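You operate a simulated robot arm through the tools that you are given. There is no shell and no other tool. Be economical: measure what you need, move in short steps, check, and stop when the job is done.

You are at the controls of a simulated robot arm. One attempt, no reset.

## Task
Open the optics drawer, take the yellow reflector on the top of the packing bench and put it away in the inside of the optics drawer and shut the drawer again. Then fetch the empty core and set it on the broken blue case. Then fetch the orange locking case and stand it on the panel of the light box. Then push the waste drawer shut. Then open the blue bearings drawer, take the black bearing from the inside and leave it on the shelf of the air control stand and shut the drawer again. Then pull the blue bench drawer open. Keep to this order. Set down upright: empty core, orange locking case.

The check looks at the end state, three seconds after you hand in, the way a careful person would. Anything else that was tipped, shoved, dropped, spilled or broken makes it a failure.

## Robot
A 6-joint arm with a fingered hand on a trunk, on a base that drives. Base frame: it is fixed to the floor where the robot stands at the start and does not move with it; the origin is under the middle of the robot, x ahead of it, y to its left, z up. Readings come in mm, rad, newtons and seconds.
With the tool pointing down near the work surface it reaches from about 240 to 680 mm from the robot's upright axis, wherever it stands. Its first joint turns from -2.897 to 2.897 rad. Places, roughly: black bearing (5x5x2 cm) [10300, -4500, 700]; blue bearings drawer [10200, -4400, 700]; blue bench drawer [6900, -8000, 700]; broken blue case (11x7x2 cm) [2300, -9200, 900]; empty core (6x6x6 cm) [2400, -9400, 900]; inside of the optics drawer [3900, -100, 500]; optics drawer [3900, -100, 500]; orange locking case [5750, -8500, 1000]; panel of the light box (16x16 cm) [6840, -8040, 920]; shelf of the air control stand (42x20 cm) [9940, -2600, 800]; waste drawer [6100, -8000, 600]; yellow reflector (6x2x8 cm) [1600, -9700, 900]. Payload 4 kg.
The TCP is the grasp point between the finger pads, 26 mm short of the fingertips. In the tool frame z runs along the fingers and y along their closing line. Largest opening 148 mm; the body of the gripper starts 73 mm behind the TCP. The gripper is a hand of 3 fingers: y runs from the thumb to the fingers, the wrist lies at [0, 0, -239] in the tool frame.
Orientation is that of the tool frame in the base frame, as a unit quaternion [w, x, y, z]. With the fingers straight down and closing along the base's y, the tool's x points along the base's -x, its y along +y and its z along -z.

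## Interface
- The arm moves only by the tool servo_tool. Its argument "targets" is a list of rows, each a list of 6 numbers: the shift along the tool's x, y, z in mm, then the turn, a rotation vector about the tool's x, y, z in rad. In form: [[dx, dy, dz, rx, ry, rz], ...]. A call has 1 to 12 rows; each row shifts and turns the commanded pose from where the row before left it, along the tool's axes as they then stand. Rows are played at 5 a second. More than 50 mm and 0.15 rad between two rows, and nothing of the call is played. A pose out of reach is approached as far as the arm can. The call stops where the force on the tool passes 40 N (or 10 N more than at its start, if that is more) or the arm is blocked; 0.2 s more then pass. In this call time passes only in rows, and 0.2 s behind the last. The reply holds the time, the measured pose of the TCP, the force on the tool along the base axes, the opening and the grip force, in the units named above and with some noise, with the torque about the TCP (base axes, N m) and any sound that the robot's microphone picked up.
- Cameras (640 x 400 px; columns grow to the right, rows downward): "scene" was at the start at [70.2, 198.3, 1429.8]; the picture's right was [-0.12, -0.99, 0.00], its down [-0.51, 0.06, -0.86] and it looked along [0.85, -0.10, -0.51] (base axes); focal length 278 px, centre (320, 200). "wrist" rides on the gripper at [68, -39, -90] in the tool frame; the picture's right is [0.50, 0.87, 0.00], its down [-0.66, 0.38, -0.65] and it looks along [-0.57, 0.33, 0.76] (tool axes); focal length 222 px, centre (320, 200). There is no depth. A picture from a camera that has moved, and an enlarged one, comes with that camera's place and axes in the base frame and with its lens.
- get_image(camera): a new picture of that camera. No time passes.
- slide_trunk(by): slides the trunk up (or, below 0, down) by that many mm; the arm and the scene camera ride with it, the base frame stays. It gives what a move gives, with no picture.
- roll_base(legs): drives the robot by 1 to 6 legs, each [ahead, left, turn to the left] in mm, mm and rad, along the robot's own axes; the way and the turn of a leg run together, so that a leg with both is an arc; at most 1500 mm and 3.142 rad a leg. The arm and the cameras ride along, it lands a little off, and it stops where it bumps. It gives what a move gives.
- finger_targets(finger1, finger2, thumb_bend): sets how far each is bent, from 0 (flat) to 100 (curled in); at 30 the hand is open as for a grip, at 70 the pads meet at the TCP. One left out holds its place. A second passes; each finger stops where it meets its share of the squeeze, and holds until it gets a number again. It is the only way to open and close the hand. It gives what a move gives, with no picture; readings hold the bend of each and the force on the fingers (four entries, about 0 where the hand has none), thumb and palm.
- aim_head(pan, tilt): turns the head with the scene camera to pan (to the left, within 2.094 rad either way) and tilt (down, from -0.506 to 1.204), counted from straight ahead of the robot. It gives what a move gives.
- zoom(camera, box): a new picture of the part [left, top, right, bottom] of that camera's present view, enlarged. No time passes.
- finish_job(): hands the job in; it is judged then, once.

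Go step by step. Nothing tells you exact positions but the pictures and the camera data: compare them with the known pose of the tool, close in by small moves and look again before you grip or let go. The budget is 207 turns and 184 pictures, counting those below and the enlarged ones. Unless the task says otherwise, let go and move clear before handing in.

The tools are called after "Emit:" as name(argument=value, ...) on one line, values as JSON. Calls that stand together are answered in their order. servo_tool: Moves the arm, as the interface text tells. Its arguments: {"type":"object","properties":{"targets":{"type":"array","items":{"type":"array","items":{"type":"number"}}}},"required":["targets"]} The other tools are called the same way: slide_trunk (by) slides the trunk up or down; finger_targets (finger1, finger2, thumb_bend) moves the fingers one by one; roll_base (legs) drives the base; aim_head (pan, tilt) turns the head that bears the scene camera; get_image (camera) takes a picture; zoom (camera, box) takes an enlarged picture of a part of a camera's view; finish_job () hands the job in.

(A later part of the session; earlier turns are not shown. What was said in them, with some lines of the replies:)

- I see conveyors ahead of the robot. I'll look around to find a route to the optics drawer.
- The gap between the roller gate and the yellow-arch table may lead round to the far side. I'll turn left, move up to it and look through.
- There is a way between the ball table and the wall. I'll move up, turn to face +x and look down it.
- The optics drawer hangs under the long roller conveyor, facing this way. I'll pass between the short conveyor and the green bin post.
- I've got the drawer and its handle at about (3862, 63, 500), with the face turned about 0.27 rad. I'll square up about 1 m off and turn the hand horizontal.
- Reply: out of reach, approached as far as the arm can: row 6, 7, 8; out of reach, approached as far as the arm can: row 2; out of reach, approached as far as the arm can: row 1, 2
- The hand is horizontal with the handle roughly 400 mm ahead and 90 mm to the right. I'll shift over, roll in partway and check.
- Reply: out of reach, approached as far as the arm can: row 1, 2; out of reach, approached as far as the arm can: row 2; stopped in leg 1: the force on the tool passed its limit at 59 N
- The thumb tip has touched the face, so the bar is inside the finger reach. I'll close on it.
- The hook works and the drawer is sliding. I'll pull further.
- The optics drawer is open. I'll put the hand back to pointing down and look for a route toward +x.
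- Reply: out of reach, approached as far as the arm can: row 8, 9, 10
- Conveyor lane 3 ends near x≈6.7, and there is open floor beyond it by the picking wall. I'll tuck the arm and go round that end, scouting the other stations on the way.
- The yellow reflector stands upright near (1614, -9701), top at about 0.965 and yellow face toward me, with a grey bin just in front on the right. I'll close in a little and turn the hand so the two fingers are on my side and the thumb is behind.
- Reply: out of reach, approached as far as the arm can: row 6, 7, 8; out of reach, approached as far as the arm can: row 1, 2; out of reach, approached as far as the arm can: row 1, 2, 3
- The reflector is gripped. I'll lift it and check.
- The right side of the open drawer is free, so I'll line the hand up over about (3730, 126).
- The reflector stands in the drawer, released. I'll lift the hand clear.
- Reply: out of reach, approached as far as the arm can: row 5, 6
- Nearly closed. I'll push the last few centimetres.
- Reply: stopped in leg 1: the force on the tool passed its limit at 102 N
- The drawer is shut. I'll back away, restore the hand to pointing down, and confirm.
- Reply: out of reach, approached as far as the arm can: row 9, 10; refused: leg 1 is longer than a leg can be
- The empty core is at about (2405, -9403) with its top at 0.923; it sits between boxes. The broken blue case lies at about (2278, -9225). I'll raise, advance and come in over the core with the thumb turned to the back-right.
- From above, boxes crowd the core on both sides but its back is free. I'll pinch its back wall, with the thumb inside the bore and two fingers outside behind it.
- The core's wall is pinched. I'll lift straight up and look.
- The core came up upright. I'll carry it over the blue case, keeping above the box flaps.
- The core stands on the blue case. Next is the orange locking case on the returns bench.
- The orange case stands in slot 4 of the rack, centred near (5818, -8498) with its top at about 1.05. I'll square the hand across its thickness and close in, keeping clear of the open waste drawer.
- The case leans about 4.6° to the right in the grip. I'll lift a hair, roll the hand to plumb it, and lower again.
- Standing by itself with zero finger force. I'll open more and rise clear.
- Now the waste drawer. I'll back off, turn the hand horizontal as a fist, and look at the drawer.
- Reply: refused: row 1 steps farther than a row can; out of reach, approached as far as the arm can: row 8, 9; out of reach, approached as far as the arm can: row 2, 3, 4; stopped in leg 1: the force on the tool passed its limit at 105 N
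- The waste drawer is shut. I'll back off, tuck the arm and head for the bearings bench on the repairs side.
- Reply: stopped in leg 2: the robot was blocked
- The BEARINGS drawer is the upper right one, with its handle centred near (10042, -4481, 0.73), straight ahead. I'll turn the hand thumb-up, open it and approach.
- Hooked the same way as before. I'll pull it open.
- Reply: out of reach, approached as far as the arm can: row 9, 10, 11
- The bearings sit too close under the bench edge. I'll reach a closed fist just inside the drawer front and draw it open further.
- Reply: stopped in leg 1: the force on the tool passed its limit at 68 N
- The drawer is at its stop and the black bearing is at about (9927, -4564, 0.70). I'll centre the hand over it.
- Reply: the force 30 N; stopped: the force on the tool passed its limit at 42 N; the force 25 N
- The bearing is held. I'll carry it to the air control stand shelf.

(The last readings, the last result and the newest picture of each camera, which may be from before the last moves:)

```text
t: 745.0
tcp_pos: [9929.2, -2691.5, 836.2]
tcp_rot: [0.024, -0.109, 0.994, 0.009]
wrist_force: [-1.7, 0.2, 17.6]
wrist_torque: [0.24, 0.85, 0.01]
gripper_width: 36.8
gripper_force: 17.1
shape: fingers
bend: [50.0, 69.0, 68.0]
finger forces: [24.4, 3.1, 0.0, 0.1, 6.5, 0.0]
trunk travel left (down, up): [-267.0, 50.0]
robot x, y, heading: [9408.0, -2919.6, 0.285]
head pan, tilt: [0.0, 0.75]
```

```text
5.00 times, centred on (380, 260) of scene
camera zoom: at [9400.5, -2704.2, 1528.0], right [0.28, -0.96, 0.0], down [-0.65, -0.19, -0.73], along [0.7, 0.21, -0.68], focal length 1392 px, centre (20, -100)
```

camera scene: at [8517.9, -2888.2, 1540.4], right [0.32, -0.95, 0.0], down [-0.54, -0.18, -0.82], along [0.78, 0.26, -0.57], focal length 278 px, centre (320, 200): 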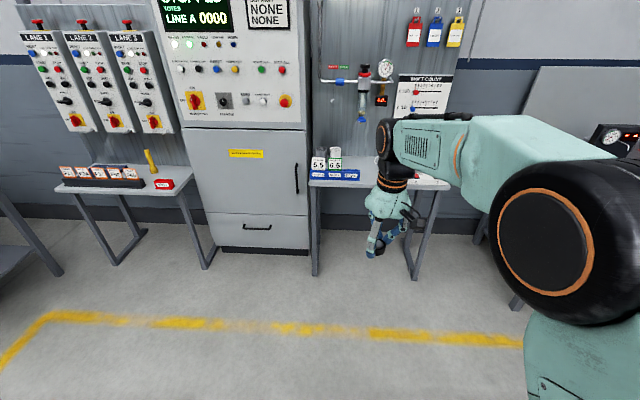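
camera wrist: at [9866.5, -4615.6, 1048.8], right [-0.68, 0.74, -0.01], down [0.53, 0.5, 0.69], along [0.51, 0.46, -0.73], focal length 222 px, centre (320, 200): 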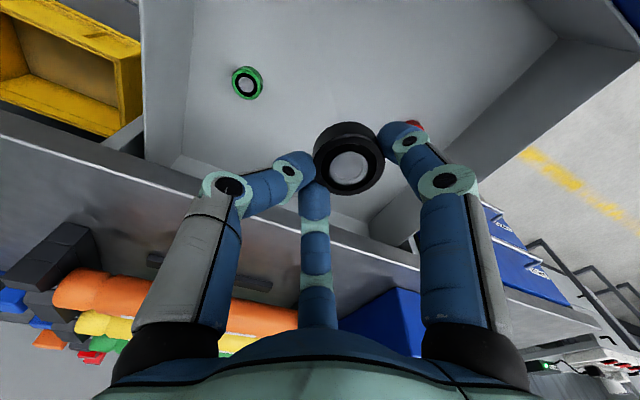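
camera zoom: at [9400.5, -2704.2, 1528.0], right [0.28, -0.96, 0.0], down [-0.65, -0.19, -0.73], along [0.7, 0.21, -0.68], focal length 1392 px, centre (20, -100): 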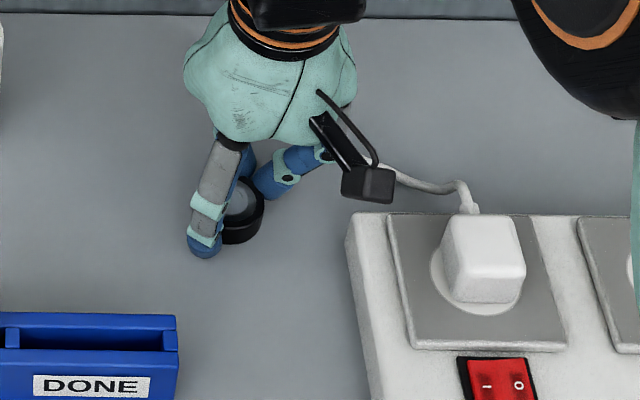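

Emit:
servo_tool(targets=[[0, 0, -2, 0, 0, 0]])

Emit:
finger_targets(finger1=38, finger2=62, thumb_bend=62)

Emit:
servo_tool(targets=[[0, 0, -20, 0, 0, 0], [0, 0, -35, 0, 0, 0], [0, 0, -45, 0, 0, 0], [0, 0, -45, 0, 0, 0]])

Emit:
zoom(camera="scene", box=[280, 200, 440, 300])

```text
t: 745.4
tcp_pos: [9928.4, -2693.7, 836.2]
tcp_rot: [0.023, -0.11, 0.994, 0.009]
wrist_force: [-0.7, 0.6, 19.2]
wrist_torque: [0.25, 0.82, 0.02]
gripper_width: 37.0
gripper_force: 17.7
shape: fingers
bend: [50.0, 69.0, 68.0]
finger forces: [25.0, 3.4, 0.0, 0.0, 6.4, 0.1]
trunk travel left (down, up): [-267.0, 50.0]
robot x, y, heading: [9410.9, -2921.0, 0.29]
head pan, tilt: [0.0, 0.75]
```

```text
t: 746.4
tcp_pos: [9929.1, -2691.6, 834.4]
tcp_rot: [0.022, -0.111, 0.994, 0.009]
wrist_force: [-0.9, 0.2, -0.8]
wrist_torque: [0.01, 0.02, 0.01]
gripper_width: 65.4
gripper_force: 0.0
shape: fingers
bend: [38.0, 62.0, 62.0]
finger forces: [0.1, 0.1, 0.0, 0.1, 0.1, 0.0]
trunk travel left (down, up): [-267.0, 50.0]
robot x, y, heading: [9411.8, -2918.1, 0.293]
head pan, tilt: [0.0, 0.75]
```

```text
t: 747.4
tcp_pos: [9919.8, -2695.8, 979.5]
tcp_rot: [0.022, -0.11, 0.994, 0.009]
wrist_force: [0.3, -0.9, 0.2]
wrist_torque: [0.0, 0.03, 0.02]
gripper_width: 65.4
gripper_force: 0.2
shape: fingers
bend: [38.0, 62.0, 62.0]
finger forces: [0.1, 0.0, 0.0, 0.1, 0.0, 0.0]
trunk travel left (down, up): [-267.0, 50.0]
robot x, y, heading: [9412.1, -2920.4, 0.29]
head pan, tilt: [0.0, 0.75]
```

```text
4.00 times, centred on (360, 250) of scene
camera zoom: at [9401.9, -2703.8, 1527.7], right [0.28, -0.96, 0.0], down [-0.65, -0.19, -0.73], along [0.7, 0.21, -0.68], focal length 1113 px, centre (160, 0)
```

zoom: 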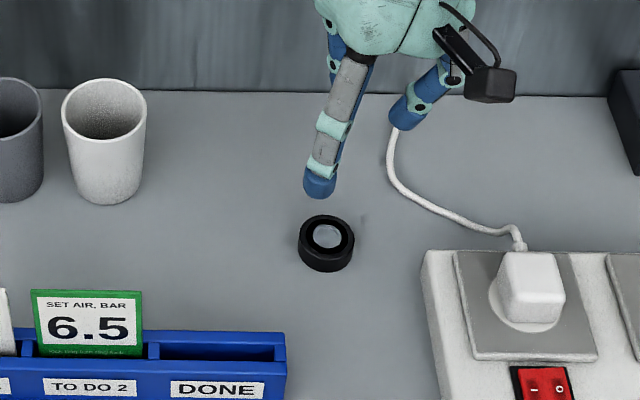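

The bearing lies on the shelf. Back to shut the bearings drawer with a horizontal fist.

Emit:
roll_base(legs=[[-840, 0, 0], [0, -900, 0], [0, -846, 0]])

Emit:
finger_targets(finger1=72, finger2=72, thumb_bend=72)

Emit:
servo_tool(targets=[[0, 0, 0, 0, -0.131, 0], [0, 0, 0, 0, -0.131, 0], [0, 0, 0, 0, -0.131, 0], [0, 0, 0, 0, -0.131, 0], [0, 0, 0, 0, -0.131, 0], [0, 0, 0, 0, -0.131, 0], [0, 0, 0, 0, -0.131, 0], [0, 0, 0, 0, -0.131, 0], [0, 0, 0, 0, -0.131, 0], [0, 0, 0, 0, -0.131, 0], [0, 0, 0, 0, -0.131, 0], [0, 0, 0, 0, -0.13, 0]])

Emit:
slide_trunk(by=-150)

Emit:
get_image(camera="scene")

```text
t: 767.4
tcp_pos: [9591.6, -4667.5, 978.1]
tcp_rot: [0.023, -0.093, 0.995, 0.008]
wrist_force: [0.2, 0.0, 0.7]
wrist_torque: [-0.03, 0.0, -0.03]
gripper_width: 65.5
gripper_force: 0.0
shape: fingers
bend: [38.0, 62.0, 62.0]
finger forces: [0.0, 0.0, 0.1, 0.1, 0.0, 0.1]
trunk travel left (down, up): [-267.0, 50.0]
robot x, y, heading: [9071.1, -4873.2, 0.251]
head pan, tilt: [0.0, 0.75]
```

```text
t: 768.4
tcp_pos: [9591.0, -4667.7, 978.4]
tcp_rot: [0.022, -0.093, 0.995, 0.008]
wrist_force: [0.0, -0.4, 1.0]
wrist_torque: [0.02, 0.02, 0.03]
gripper_width: 0.0
gripper_force: 0.1
shape: fingers
bend: [71.0, 71.0, 71.0]
finger forces: [0.0, 0.0, 0.1, 0.1, 0.0, 0.1]
trunk travel left (down, up): [-267.0, 50.0]
robot x, y, heading: [9074.8, -4871.8, 0.251]
head pan, tilt: [0.0, 0.75]
```

```text
t: 771.0
tcp_pos: [9592.5, -4677.6, 976.6]
tcp_rot: [0.668, -0.068, 0.74, 0.045]
wrist_force: [-0.3, 0.2, -0.3]
wrist_torque: [0.05, -0.01, 0.01]
gripper_width: 0.0
gripper_force: 0.1
shape: fingers
bend: [71.0, 71.0, 71.0]
finger forces: [0.1, 0.1, 0.1, 0.0, 0.1, 0.0]
out of reach, approached as far as the arm can: row 5, 6
trunk travel left (down, up): [-267.0, 50.0]
robot x, y, heading: [9071.2, -4876.3, 0.255]
head pan, tilt: [0.0, 0.75]
```

```text
t: 772.8
tcp_pos: [9640.6, -4664.3, 812.5]
tcp_rot: [0.659, -0.069, 0.748, 0.042]
wrist_force: [0.7, 0.1, -0.4]
wrist_torque: [0.02, 0.0, -0.01]
gripper_width: 0.0
gripper_force: 0.1
shape: fingers
bend: [71.0, 71.0, 71.0]
finger forces: [0.0, 0.0, 0.0, 0.0, 0.1, 0.0]
trunk travel left (down, up): [-117.0, 200.0]
robot x, y, heading: [9104.0, -4864.3, 0.257]
head pan, tilt: [0.0, 0.75]
```

```text
16 pictures are left
camera scene: at [9150.6, -4635.0, 1373.9], right [0.25, -0.97, 0.0], down [-0.68, -0.18, -0.71], along [0.69, 0.18, -0.7], focal length 278 px, centre (320, 200)
```

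scene: 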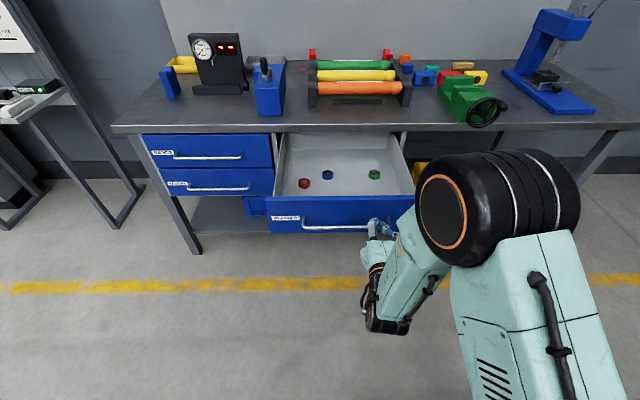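

Emit:
servo_tool(targets=[[40, 0, 0, -0.06, -0.06, 0], [38, 0, 0, -0.06, -0.06, 0]])

Emit:
roll_base(legs=[[-20, 62, 0.025]])

Emit:
get_image(camera="wrist")

```text
t: 773.5
tcp_pos: [9607.4, -4623.9, 740.9]
tcp_rot: [0.701, -0.096, 0.702, 0.081]
wrist_force: [0.1, 0.2, 0.1]
wrist_torque: [-0.01, 0.03, 0.0]
gripper_width: 0.2
gripper_force: 0.0
shape: fingers
bend: [71.0, 71.0, 71.0]
finger forces: [0.0, 0.0, 0.0, 0.0, 0.0, 0.1]
out of reach, approached as far as the arm can: row 1, 2
trunk travel left (down, up): [-117.0, 200.0]
robot x, y, heading: [9105.2, -4860.8, 0.251]
head pan, tilt: [0.0, 0.75]
stopped in row 2: the arm was blocked; the commanded pose is now the measured one
```

```text
t: 774.3
tcp_pos: [9605.9, -4619.6, 743.9]
tcp_rot: [0.703, -0.096, 0.7, 0.083]
wrist_force: [-0.3, -0.1, -0.7]
wrist_torque: [0.0, 0.03, -0.02]
gripper_width: 0.1
gripper_force: 0.0
shape: fingers
bend: [71.0, 71.0, 71.0]
finger forces: [0.1, 0.0, 0.1, 0.0, 0.1, 0.1]
trunk travel left (down, up): [-117.0, 200.0]
robot x, y, heading: [9105.4, -4856.3, 0.262]
head pan, tilt: [0.0, 0.75]
stopped in leg 1: the robot was blocked; the commanded pose is now the measured one
```

```text
15 pictures are left
camera wrist: at [9530.0, -4682.1, 675.9], right [-0.22, 0.83, -0.52], down [-0.73, 0.21, 0.65], along [0.65, 0.52, 0.56], focal length 222 px, centre (320, 200)
```

wrist: 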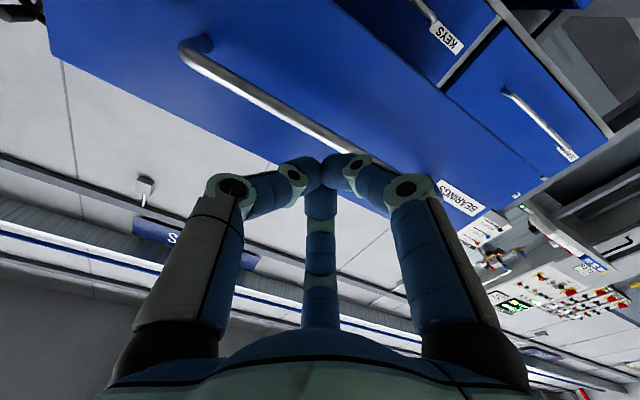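

Something behind or beside me is blocking. I'll look back before moving.

Emit:
aim_head(pan=2.09, tilt=0.7)

Emit:
get_image(camera="scene")

```text
t: 776.3
tcp_pos: [9606.3, -4619.3, 741.7]
tcp_rot: [0.702, -0.096, 0.701, 0.084]
wrist_force: [0.6, -0.4, -0.2]
wrist_torque: [-0.01, -0.02, -0.04]
gripper_width: 0.0
gripper_force: 0.1
shape: fingers
bend: [71.0, 71.0, 71.0]
finger forces: [0.0, 0.1, 0.0, 0.0, 0.0, 0.0]
trunk travel left (down, up): [-117.0, 200.0]
robot x, y, heading: [9110.3, -4857.5, 0.258]
head pan, tilt: [2.089, 0.7]
```

```text
14 pictures are left
camera scene: at [9003.4, -4596.5, 1382.5], right [0.71, 0.7, -0.01], down [0.44, -0.46, -0.77], along [-0.55, 0.54, -0.64], focal length 278 px, centre (320, 200)
```

scene: 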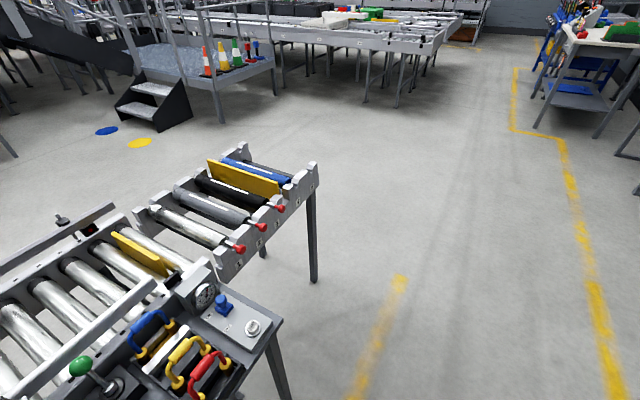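

I'm backed against the repair table and its contents look undisturbed. The fist is already centred on the drawer handle, so driving forward both frees me and shuts the drawer.

Emit:
roll_base(legs=[[120, 0, 0.02]])

Emit:
get_image(camera="scene")

```text
t: 777.5
tcp_pos: [9706.9, -4580.8, 748.3]
tcp_rot: [0.706, -0.103, 0.695, 0.091]
wrist_force: [-0.1, 0.0, -0.2]
wrist_torque: [-0.01, -0.02, -0.01]
gripper_width: 0.1
gripper_force: 0.1
shape: fingers
bend: [71.0, 71.0, 71.0]
finger forces: [0.1, 0.0, 0.0, 0.1, 0.1, 0.0]
trunk travel left (down, up): [-117.0, 200.0]
robot x, y, heading: [9226.7, -4830.7, 0.279]
head pan, tilt: [2.089, 0.7]
```

```text
13 pictures are left
camera scene: at [9094.7, -4569.8, 1381.6], right [0.7, 0.71, 0.0], down [0.46, -0.45, -0.77], along [-0.55, 0.54, -0.64], focal length 278 px, centre (320, 200)
```

scene: 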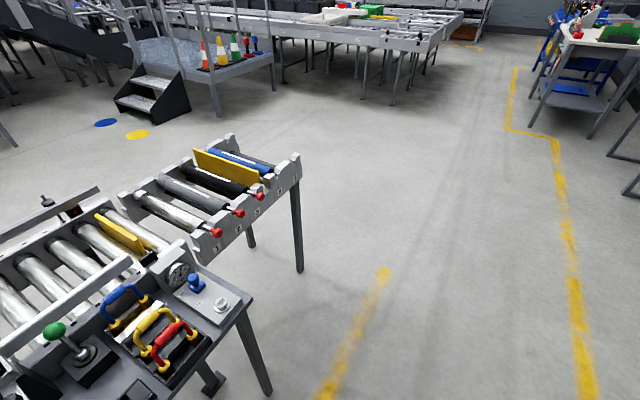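

Emit:
aim_head(pan=0, tilt=0.7)

Emit:
roll_base(legs=[[220, 0, 0]])

Emit:
get_image(camera="scene")

```text
t: 779.5
tcp_pos: [9707.5, -4581.2, 749.3]
tcp_rot: [0.706, -0.102, 0.695, 0.091]
wrist_force: [0.1, 0.9, -0.2]
wrist_torque: [0.03, 0.0, 0.02]
gripper_width: 0.1
gripper_force: 0.0
shape: fingers
bend: [71.0, 71.0, 71.0]
finger forces: [0.1, 0.0, 0.0, 0.0, 0.0, 0.0]
trunk travel left (down, up): [-117.0, 200.0]
robot x, y, heading: [9224.2, -4831.9, 0.28]
head pan, tilt: [0.0, 0.7]
```

```text
t: 781.2
tcp_pos: [9916.9, -4522.7, 749.2]
tcp_rot: [0.706, -0.101, 0.695, 0.09]
wrist_force: [0.5, -0.6, -0.3]
wrist_torque: [0.06, -0.06, 0.01]
gripper_width: 0.0
gripper_force: 0.1
shape: fingers
bend: [71.0, 71.0, 71.0]
finger forces: [0.0, 0.0, 0.0, 0.0, 0.0, 0.0]
trunk travel left (down, up): [-117.0, 200.0]
robot x, y, heading: [9430.9, -4768.9, 0.272]
head pan, tilt: [0.0, 0.7]
```

```text
12 pictures are left
camera scene: at [9447.0, -4547.4, 1381.5], right [0.27, -0.96, 0.0], down [-0.62, -0.17, -0.76], along [0.74, 0.21, -0.64], focal length 278 px, centre (320, 200)
```

scene: 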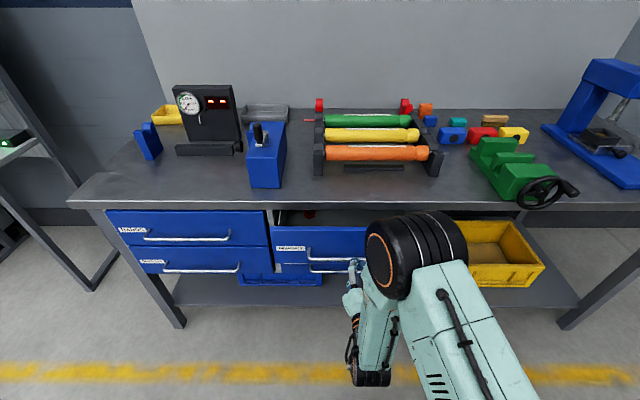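

Nearly shut; pushing the rest until it stops.

Emit:
roll_base(legs=[[170, 0, 0]])

Emit:
get_image(camera="scene")

```text
t: 782.4
tcp_pos: [9995.9, -4499.2, 751.7]
tcp_rot: [0.709, -0.102, 0.692, 0.09]
wrist_force: [-11.8, -4.9, 8.2]
wrist_torque: [-0.01, -0.08, -0.02]
gripper_width: 0.0
gripper_force: 13.7
shape: fingers
bend: [72.0, 68.0, 73.0]
finger forces: [12.1, 0.1, 0.0, 0.0, 14.8, 0.0]
trunk travel left (down, up): [-117.0, 200.0]
robot x, y, heading: [9516.4, -4742.7, 0.278]
head pan, tilt: [0.0, 0.7]
stopped in leg 1: the force on the tool passed its limit at 106 N (the readings are from after the stop); the commanded pose is now the measured one
```

```text
11 pictures are left
camera scene: at [9527.6, -4524.6, 1381.6], right [0.27, -0.96, 0.0], down [-0.62, -0.17, -0.77], along [0.74, 0.21, -0.64], focal length 278 px, centre (320, 200)
```

scene: 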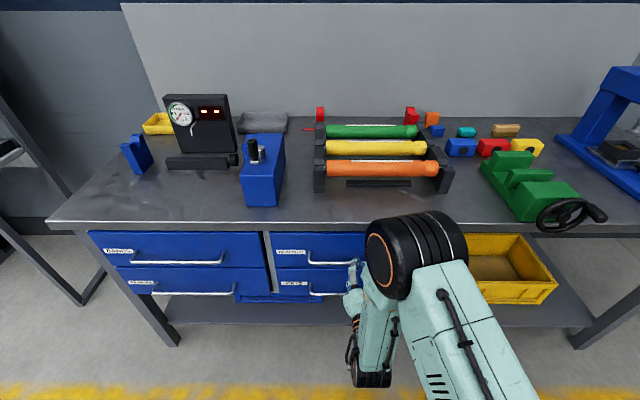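

The bearings drawer is shut. Last is the blue bench drawer, whose handle I've triangulated at about (6879, -7829, 0.734). I'll turn the hand thumb-up and drive back.

Emit:
roll_base(legs=[[-190, 0, 0], [0, 900, 0], [0, 850, 0], [-850, 0, 0], [-800, 0, 0]])

Emit:
servo_tool(targets=[[0, 0, 0, 0, 0, -0.131], [0, 0, 0, 0, 0, -0.131], [0, 0, 0, 0, 0, -0.131], [0, 0, 0, 0, 0, -0.131], [0, 0, 0, 0, 0, -0.131], [0, 0, 0, 0, 0, -0.131], [0, 0, 0, 0, 0, -0.131], [0, 0, 0, 0, 0, -0.131], [0, 0, 0, 0, 0, -0.131], [0, 0, 0, 0, 0, -0.131], [0, 0, 0, 0, 0, -0.131], [0, 0, 0, 0, 0, -0.131]])

```text
t: 807.1
tcp_pos: [7792.6, -3291.7, 750.9]
tcp_rot: [0.708, -0.1, 0.693, 0.086]
wrist_force: [0.5, 0.0, 0.2]
wrist_torque: [-0.02, 0.01, -0.02]
gripper_width: 0.2
gripper_force: 0.0
shape: fingers
bend: [71.0, 68.0, 72.0]
finger forces: [0.0, 0.0, 0.0, 0.0, 0.0, 0.0]
trunk travel left (down, up): [-117.0, 200.0]
robot x, y, heading: [7307.9, -3535.2, 0.269]
head pan, tilt: [0.0, 0.7]
```

```text
t: 809.8
tcp_pos: [7792.4, -3291.6, 751.9]
tcp_rot: [-0.561, 0.562, -0.417, 0.441]
wrist_force: [0.1, 0.3, 0.1]
wrist_torque: [0.04, 0.04, -0.01]
gripper_width: 0.0
gripper_force: 0.0
shape: fingers
bend: [71.0, 68.0, 72.0]
finger forces: [0.0, 0.0, 0.1, 0.0, 0.1, 0.0]
trunk travel left (down, up): [-117.0, 200.0]
robot x, y, heading: [7307.1, -3533.1, 0.268]
head pan, tilt: [0.0, 0.7]
```

Emit:
roll_base(legs=[[0, 0, -1.565], [1000, -500, 0], [1000, -500, 0], [800, -400, 0]])

Emit:
finger_targets(finger1=45, finger2=45, thumb_bend=45)

Emit:
get_image(camera="scene")

```text
t: 828.9
tcp_pos: [7167.8, -7115.4, 751.5]
tcp_rot: [-0.119, 0.132, -0.688, 0.703]
wrist_force: [0.1, -0.3, -1.7]
wrist_torque: [-0.02, 0.03, -0.01]
gripper_width: 0.0
gripper_force: 0.0
shape: fingers
bend: [71.0, 68.0, 72.0]
finger forces: [0.0, 0.0, 0.0, 0.0, 0.0, 0.0]
trunk travel left (down, up): [-117.0, 200.0]
robot x, y, heading: [6879.9, -6655.2, -1.209]
head pan, tilt: [0.0, 0.7]
```

```text
t: 829.9
tcp_pos: [7168.3, -7114.8, 749.8]
tcp_rot: [-0.119, 0.132, -0.688, 0.704]
wrist_force: [0.6, 0.0, 0.9]
wrist_torque: [0.01, 0.0, 0.04]
gripper_width: 77.9
gripper_force: 0.1
shape: fingers
bend: [45.0, 45.0, 45.0]
finger forces: [0.0, 0.0, 0.0, 0.0, 0.0, 0.0]
trunk travel left (down, up): [-117.0, 200.0]
robot x, y, heading: [6881.4, -6653.7, -1.215]
head pan, tilt: [0.0, 0.7]
```

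```text
10 pictures are left
camera scene: at [7103.2, -6651.8, 1381.5], right [-0.94, -0.35, 0.0], down [-0.23, 0.6, -0.76], along [0.27, -0.72, -0.64], focal length 278 px, centre (320, 200)
```

scene: 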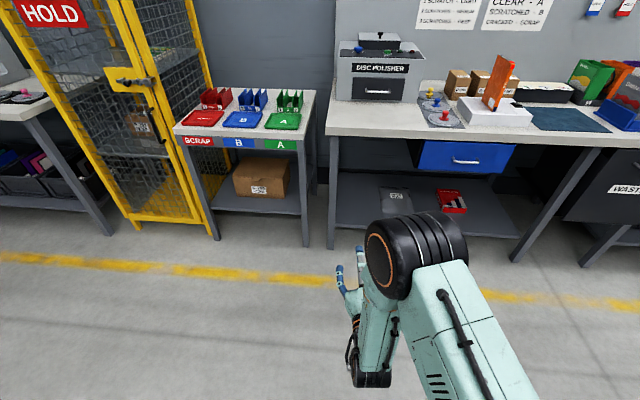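

Emit:
servo_tool(targets=[[0, 14, 0, 0, 0, 0]])

Emit:
roll_base(legs=[[0, 0, -0.083], [450, -426, 0]])

Emit:
get_image(camera="wrist")

```text
t: 830.3
tcp_pos: [7166.4, -7115.6, 735.3]
tcp_rot: [-0.118, 0.132, -0.688, 0.703]
wrist_force: [0.5, -0.1, -0.3]
wrist_torque: [0.0, 0.0, 0.0]
gripper_width: 78.0
gripper_force: 0.0
shape: fingers
bend: [45.0, 45.0, 45.0]
finger forces: [0.0, 0.0, 0.0, 0.1, 0.1, 0.0]
trunk travel left (down, up): [-117.0, 200.0]
robot x, y, heading: [6881.6, -6655.6, -1.218]
head pan, tilt: [0.0, 0.7]
```

```text
t: 835.1
tcp_pos: [6845.4, -7680.8, 737.1]
tcp_rot: [-0.091, 0.105, -0.693, 0.707]
wrist_force: [-0.5, 0.1, 1.2]
wrist_torque: [-0.03, -0.03, 0.03]
gripper_width: 78.4
gripper_force: 0.1
shape: fingers
bend: [45.0, 45.0, 45.0]
finger forces: [0.0, 0.0, 0.0, 0.0, 0.0, 0.0]
trunk travel left (down, up): [-117.0, 200.0]
robot x, y, heading: [6599.5, -7201.5, -1.29]
head pan, tilt: [0.0, 0.7]
```

```text
9 pictures are left
camera wrist: at [6757.2, -7612.0, 775.7], right [-0.5, -0.16, -0.85], down [0.44, 0.8, -0.41], along [0.75, -0.58, -0.33], focal length 222 px, centre (320, 200)
```

wrist: 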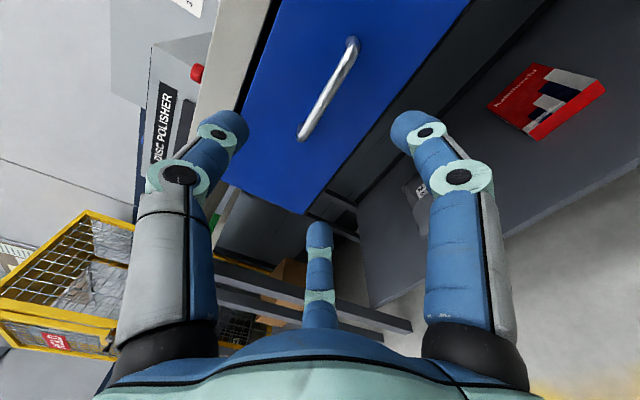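

Emit:
roll_base(legs=[[105, 0, 0]])

Emit:
get_image(camera="wrist")

```text
t: 836.2
tcp_pos: [6870.6, -7777.7, 736.8]
tcp_rot: [-0.088, 0.103, -0.693, 0.708]
wrist_force: [0.8, -0.4, 0.2]
wrist_torque: [-0.02, -0.03, -0.01]
gripper_width: 78.3
gripper_force: 0.1
shape: fingers
bend: [45.0, 45.0, 45.0]
finger forces: [0.0, 0.1, 0.0, 0.0, 0.0, 0.0]
trunk travel left (down, up): [-117.0, 200.0]
robot x, y, heading: [6624.6, -7294.1, -1.294]
head pan, tilt: [0.0, 0.7]
```

```text
8 pictures are left
camera wrist: at [6783.1, -7709.4, 775.5], right [-0.5, -0.15, -0.85], down [0.45, 0.8, -0.4], along [0.74, -0.58, -0.33], focal length 222 px, centre (320, 200)
```

wrist: 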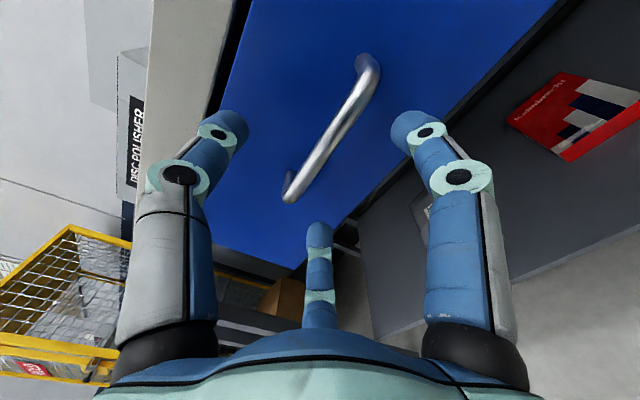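

Emit:
roll_base(legs=[[48, 0, 0]])

Emit:
finger_targets(finger1=75, finger2=75, thumb_bend=75)

Emit:
get_image(camera="wrist")

```text
t: 837.2
tcp_pos: [6881.3, -7814.0, 735.4]
tcp_rot: [-0.088, 0.106, -0.696, 0.705]
wrist_force: [-0.4, -0.2, -0.3]
wrist_torque: [-0.02, 0.03, -0.01]
gripper_width: 78.9
gripper_force: 0.1
shape: fingers
bend: [45.0, 45.0, 45.0]
finger forces: [0.0, 0.0, 0.1, 0.1, 0.0, 0.1]
trunk travel left (down, up): [-117.0, 200.0]
robot x, y, heading: [6639.0, -7335.5, -1.295]
head pan, tilt: [0.0, 0.7]
stopped in leg 1: the force on the tool passed its limit at 74 N (the readings are from after the stop); the commanded pose is now the measured one
```

```text
t: 838.2
tcp_pos: [6881.4, -7814.5, 733.7]
tcp_rot: [-0.087, 0.105, -0.696, 0.705]
wrist_force: [0.6, -2.7, 3.8]
wrist_torque: [0.05, 0.02, -0.04]
gripper_width: 0.0
gripper_force: 5.0
shape: fingers
bend: [73.0, 73.0, 71.0]
finger forces: [0.1, 0.0, 0.1, 0.0, 10.2, 0.1]
trunk travel left (down, up): [-117.0, 200.0]
robot x, y, heading: [6636.0, -7335.4, -1.295]
head pan, tilt: [0.0, 0.7]
```

```text
7 pictures are left
camera wrist: at [6794.0, -7746.3, 774.0], right [-0.5, -0.15, -0.85], down [0.44, 0.8, -0.4], along [0.74, -0.58, -0.33], focal length 222 px, centre (320, 200)
```

wrist: 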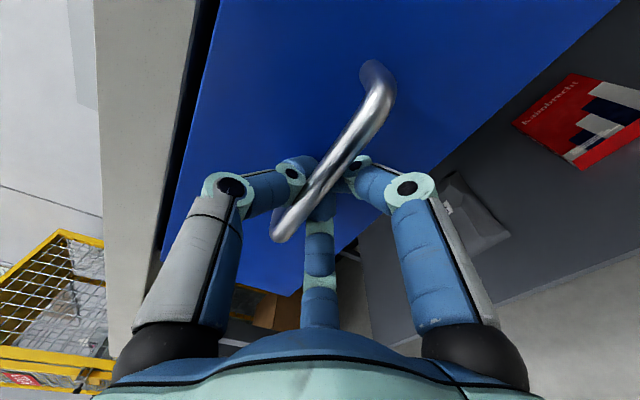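

Hooked behind the bar. Pulling the blue bench drawer open.

Emit:
roll_base(legs=[[-230, 0, 0]])

Emit:
get_image(camera="scene")

```text
t: 840.0
tcp_pos: [6815.1, -7593.3, 733.8]
tcp_rot: [-0.086, 0.103, -0.696, 0.705]
wrist_force: [-0.6, -0.1, -0.2]
wrist_torque: [0.04, 0.03, -0.02]
gripper_width: 0.0
gripper_force: 0.4
shape: fingers
bend: [73.0, 73.0, 72.0]
finger forces: [0.0, 0.0, 0.1, 0.1, 0.4, 0.0]
trunk travel left (down, up): [-117.0, 200.0]
robot x, y, heading: [6575.2, -7115.1, -1.293]
head pan, tilt: [0.0, 0.7]
```

```text
6 pictures are left
camera scene: at [6794.3, -7128.2, 1381.6], right [-0.96, -0.27, 0.0], down [-0.17, 0.62, -0.77], along [0.21, -0.74, -0.64], focal length 278 px, centre (320, 200)
```

scene: 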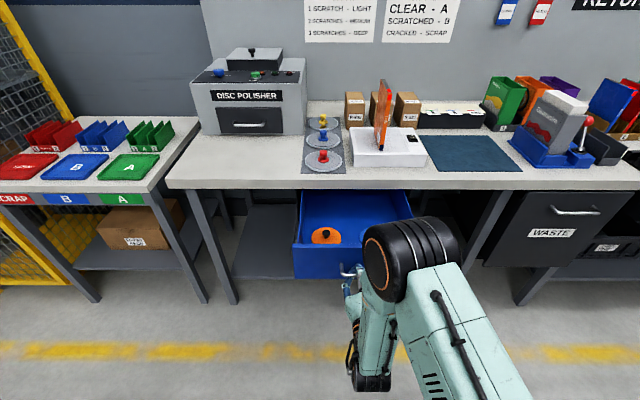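

Emit:
finger_targets(finger1=38, finger2=38, thumb_bend=38)

Emit:
roll_base(legs=[[-250, 0, 0]])

Emit:
aim_head(pan=-0.25, tilt=0.6)

Emit:
zoom(camera="scene", box=[160, 100, 520, 325])

```text
t: 841.0
tcp_pos: [6815.7, -7592.5, 733.6]
tcp_rot: [-0.086, 0.104, -0.696, 0.705]
wrist_force: [-0.2, 0.0, -0.2]
wrist_torque: [0.02, 0.01, 0.05]
gripper_width: 100.7
gripper_force: 0.0
shape: fingers
bend: [38.0, 38.0, 38.0]
finger forces: [0.1, 0.0, 0.1, 0.1, 0.0, 0.1]
trunk travel left (down, up): [-117.0, 200.0]
robot x, y, heading: [6575.6, -7111.4, -1.296]
head pan, tilt: [0.0, 0.7]
```

```text
t: 842.8
tcp_pos: [6745.4, -7339.4, 733.4]
tcp_rot: [-0.086, 0.104, -0.696, 0.705]
wrist_force: [0.4, -0.1, -0.2]
wrist_torque: [0.01, -0.02, 0.0]
gripper_width: 101.2
gripper_force: 0.0
shape: fingers
bend: [38.0, 38.0, 38.0]
finger forces: [0.0, 0.0, 0.0, 0.1, 0.0, 0.0]
trunk travel left (down, up): [-117.0, 200.0]
robot x, y, heading: [6503.8, -6862.1, -1.296]
head pan, tilt: [0.0, 0.7]
```

```text
t: 843.6
tcp_pos: [6745.7, -7340.8, 734.0]
tcp_rot: [-0.086, 0.104, -0.697, 0.705]
wrist_force: [0.1, 0.2, -0.3]
wrist_torque: [-0.01, -0.04, -0.02]
gripper_width: 101.0
gripper_force: 0.0
shape: fingers
bend: [38.0, 38.0, 38.0]
finger forces: [0.1, 0.0, 0.0, 0.0, 0.0, 0.0]
trunk travel left (down, up): [-117.0, 200.0]
robot x, y, heading: [6501.7, -6863.0, -1.301]
head pan, tilt: [-0.25, 0.6]
```

```text
1.78 times, centred on (340, 212) of scene
camera zoom: at [6702.9, -6883.1, 1390.2], right [-1.0, -0.02, 0.0], down [-0.01, 0.56, -0.82], along [0.02, -0.82, -0.57], focal length 495 px, centre (284, 178)
```

zoom: 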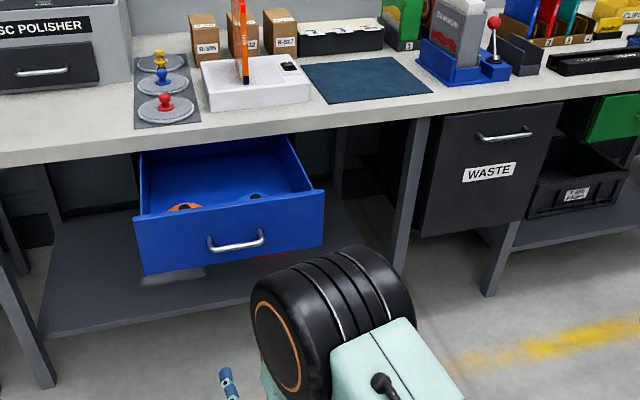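

Everything is in place: the blue bench drawer is open, the waste drawer is shut, the orange case stands on the light box, and the hand is empty and clear. I'll hand in.

Emit:
finish_job()

```text
The job is handed in.
```

The job is finished and handed in, with every step done in the order you gave:

- **Optics drawer:** the yellow reflector is inside, standing, and the drawer is shut.
- **Empty core:** it stands upright on the broken blue case.
- **Orange locking case:** it stands upright on the light box panel.
- **Waste drawer:** it is shut.
- **Bearings drawer:** the black bearing is on the air control stand shelf, and the drawer is shut.
- **Blue bench drawer:** it is pulled open.

The robot bumped twice while driving. It stopped against a stair post, and it backed into the repair table by the bearings bench, where the contents looked unmoved. I did not check the post itself for damage.
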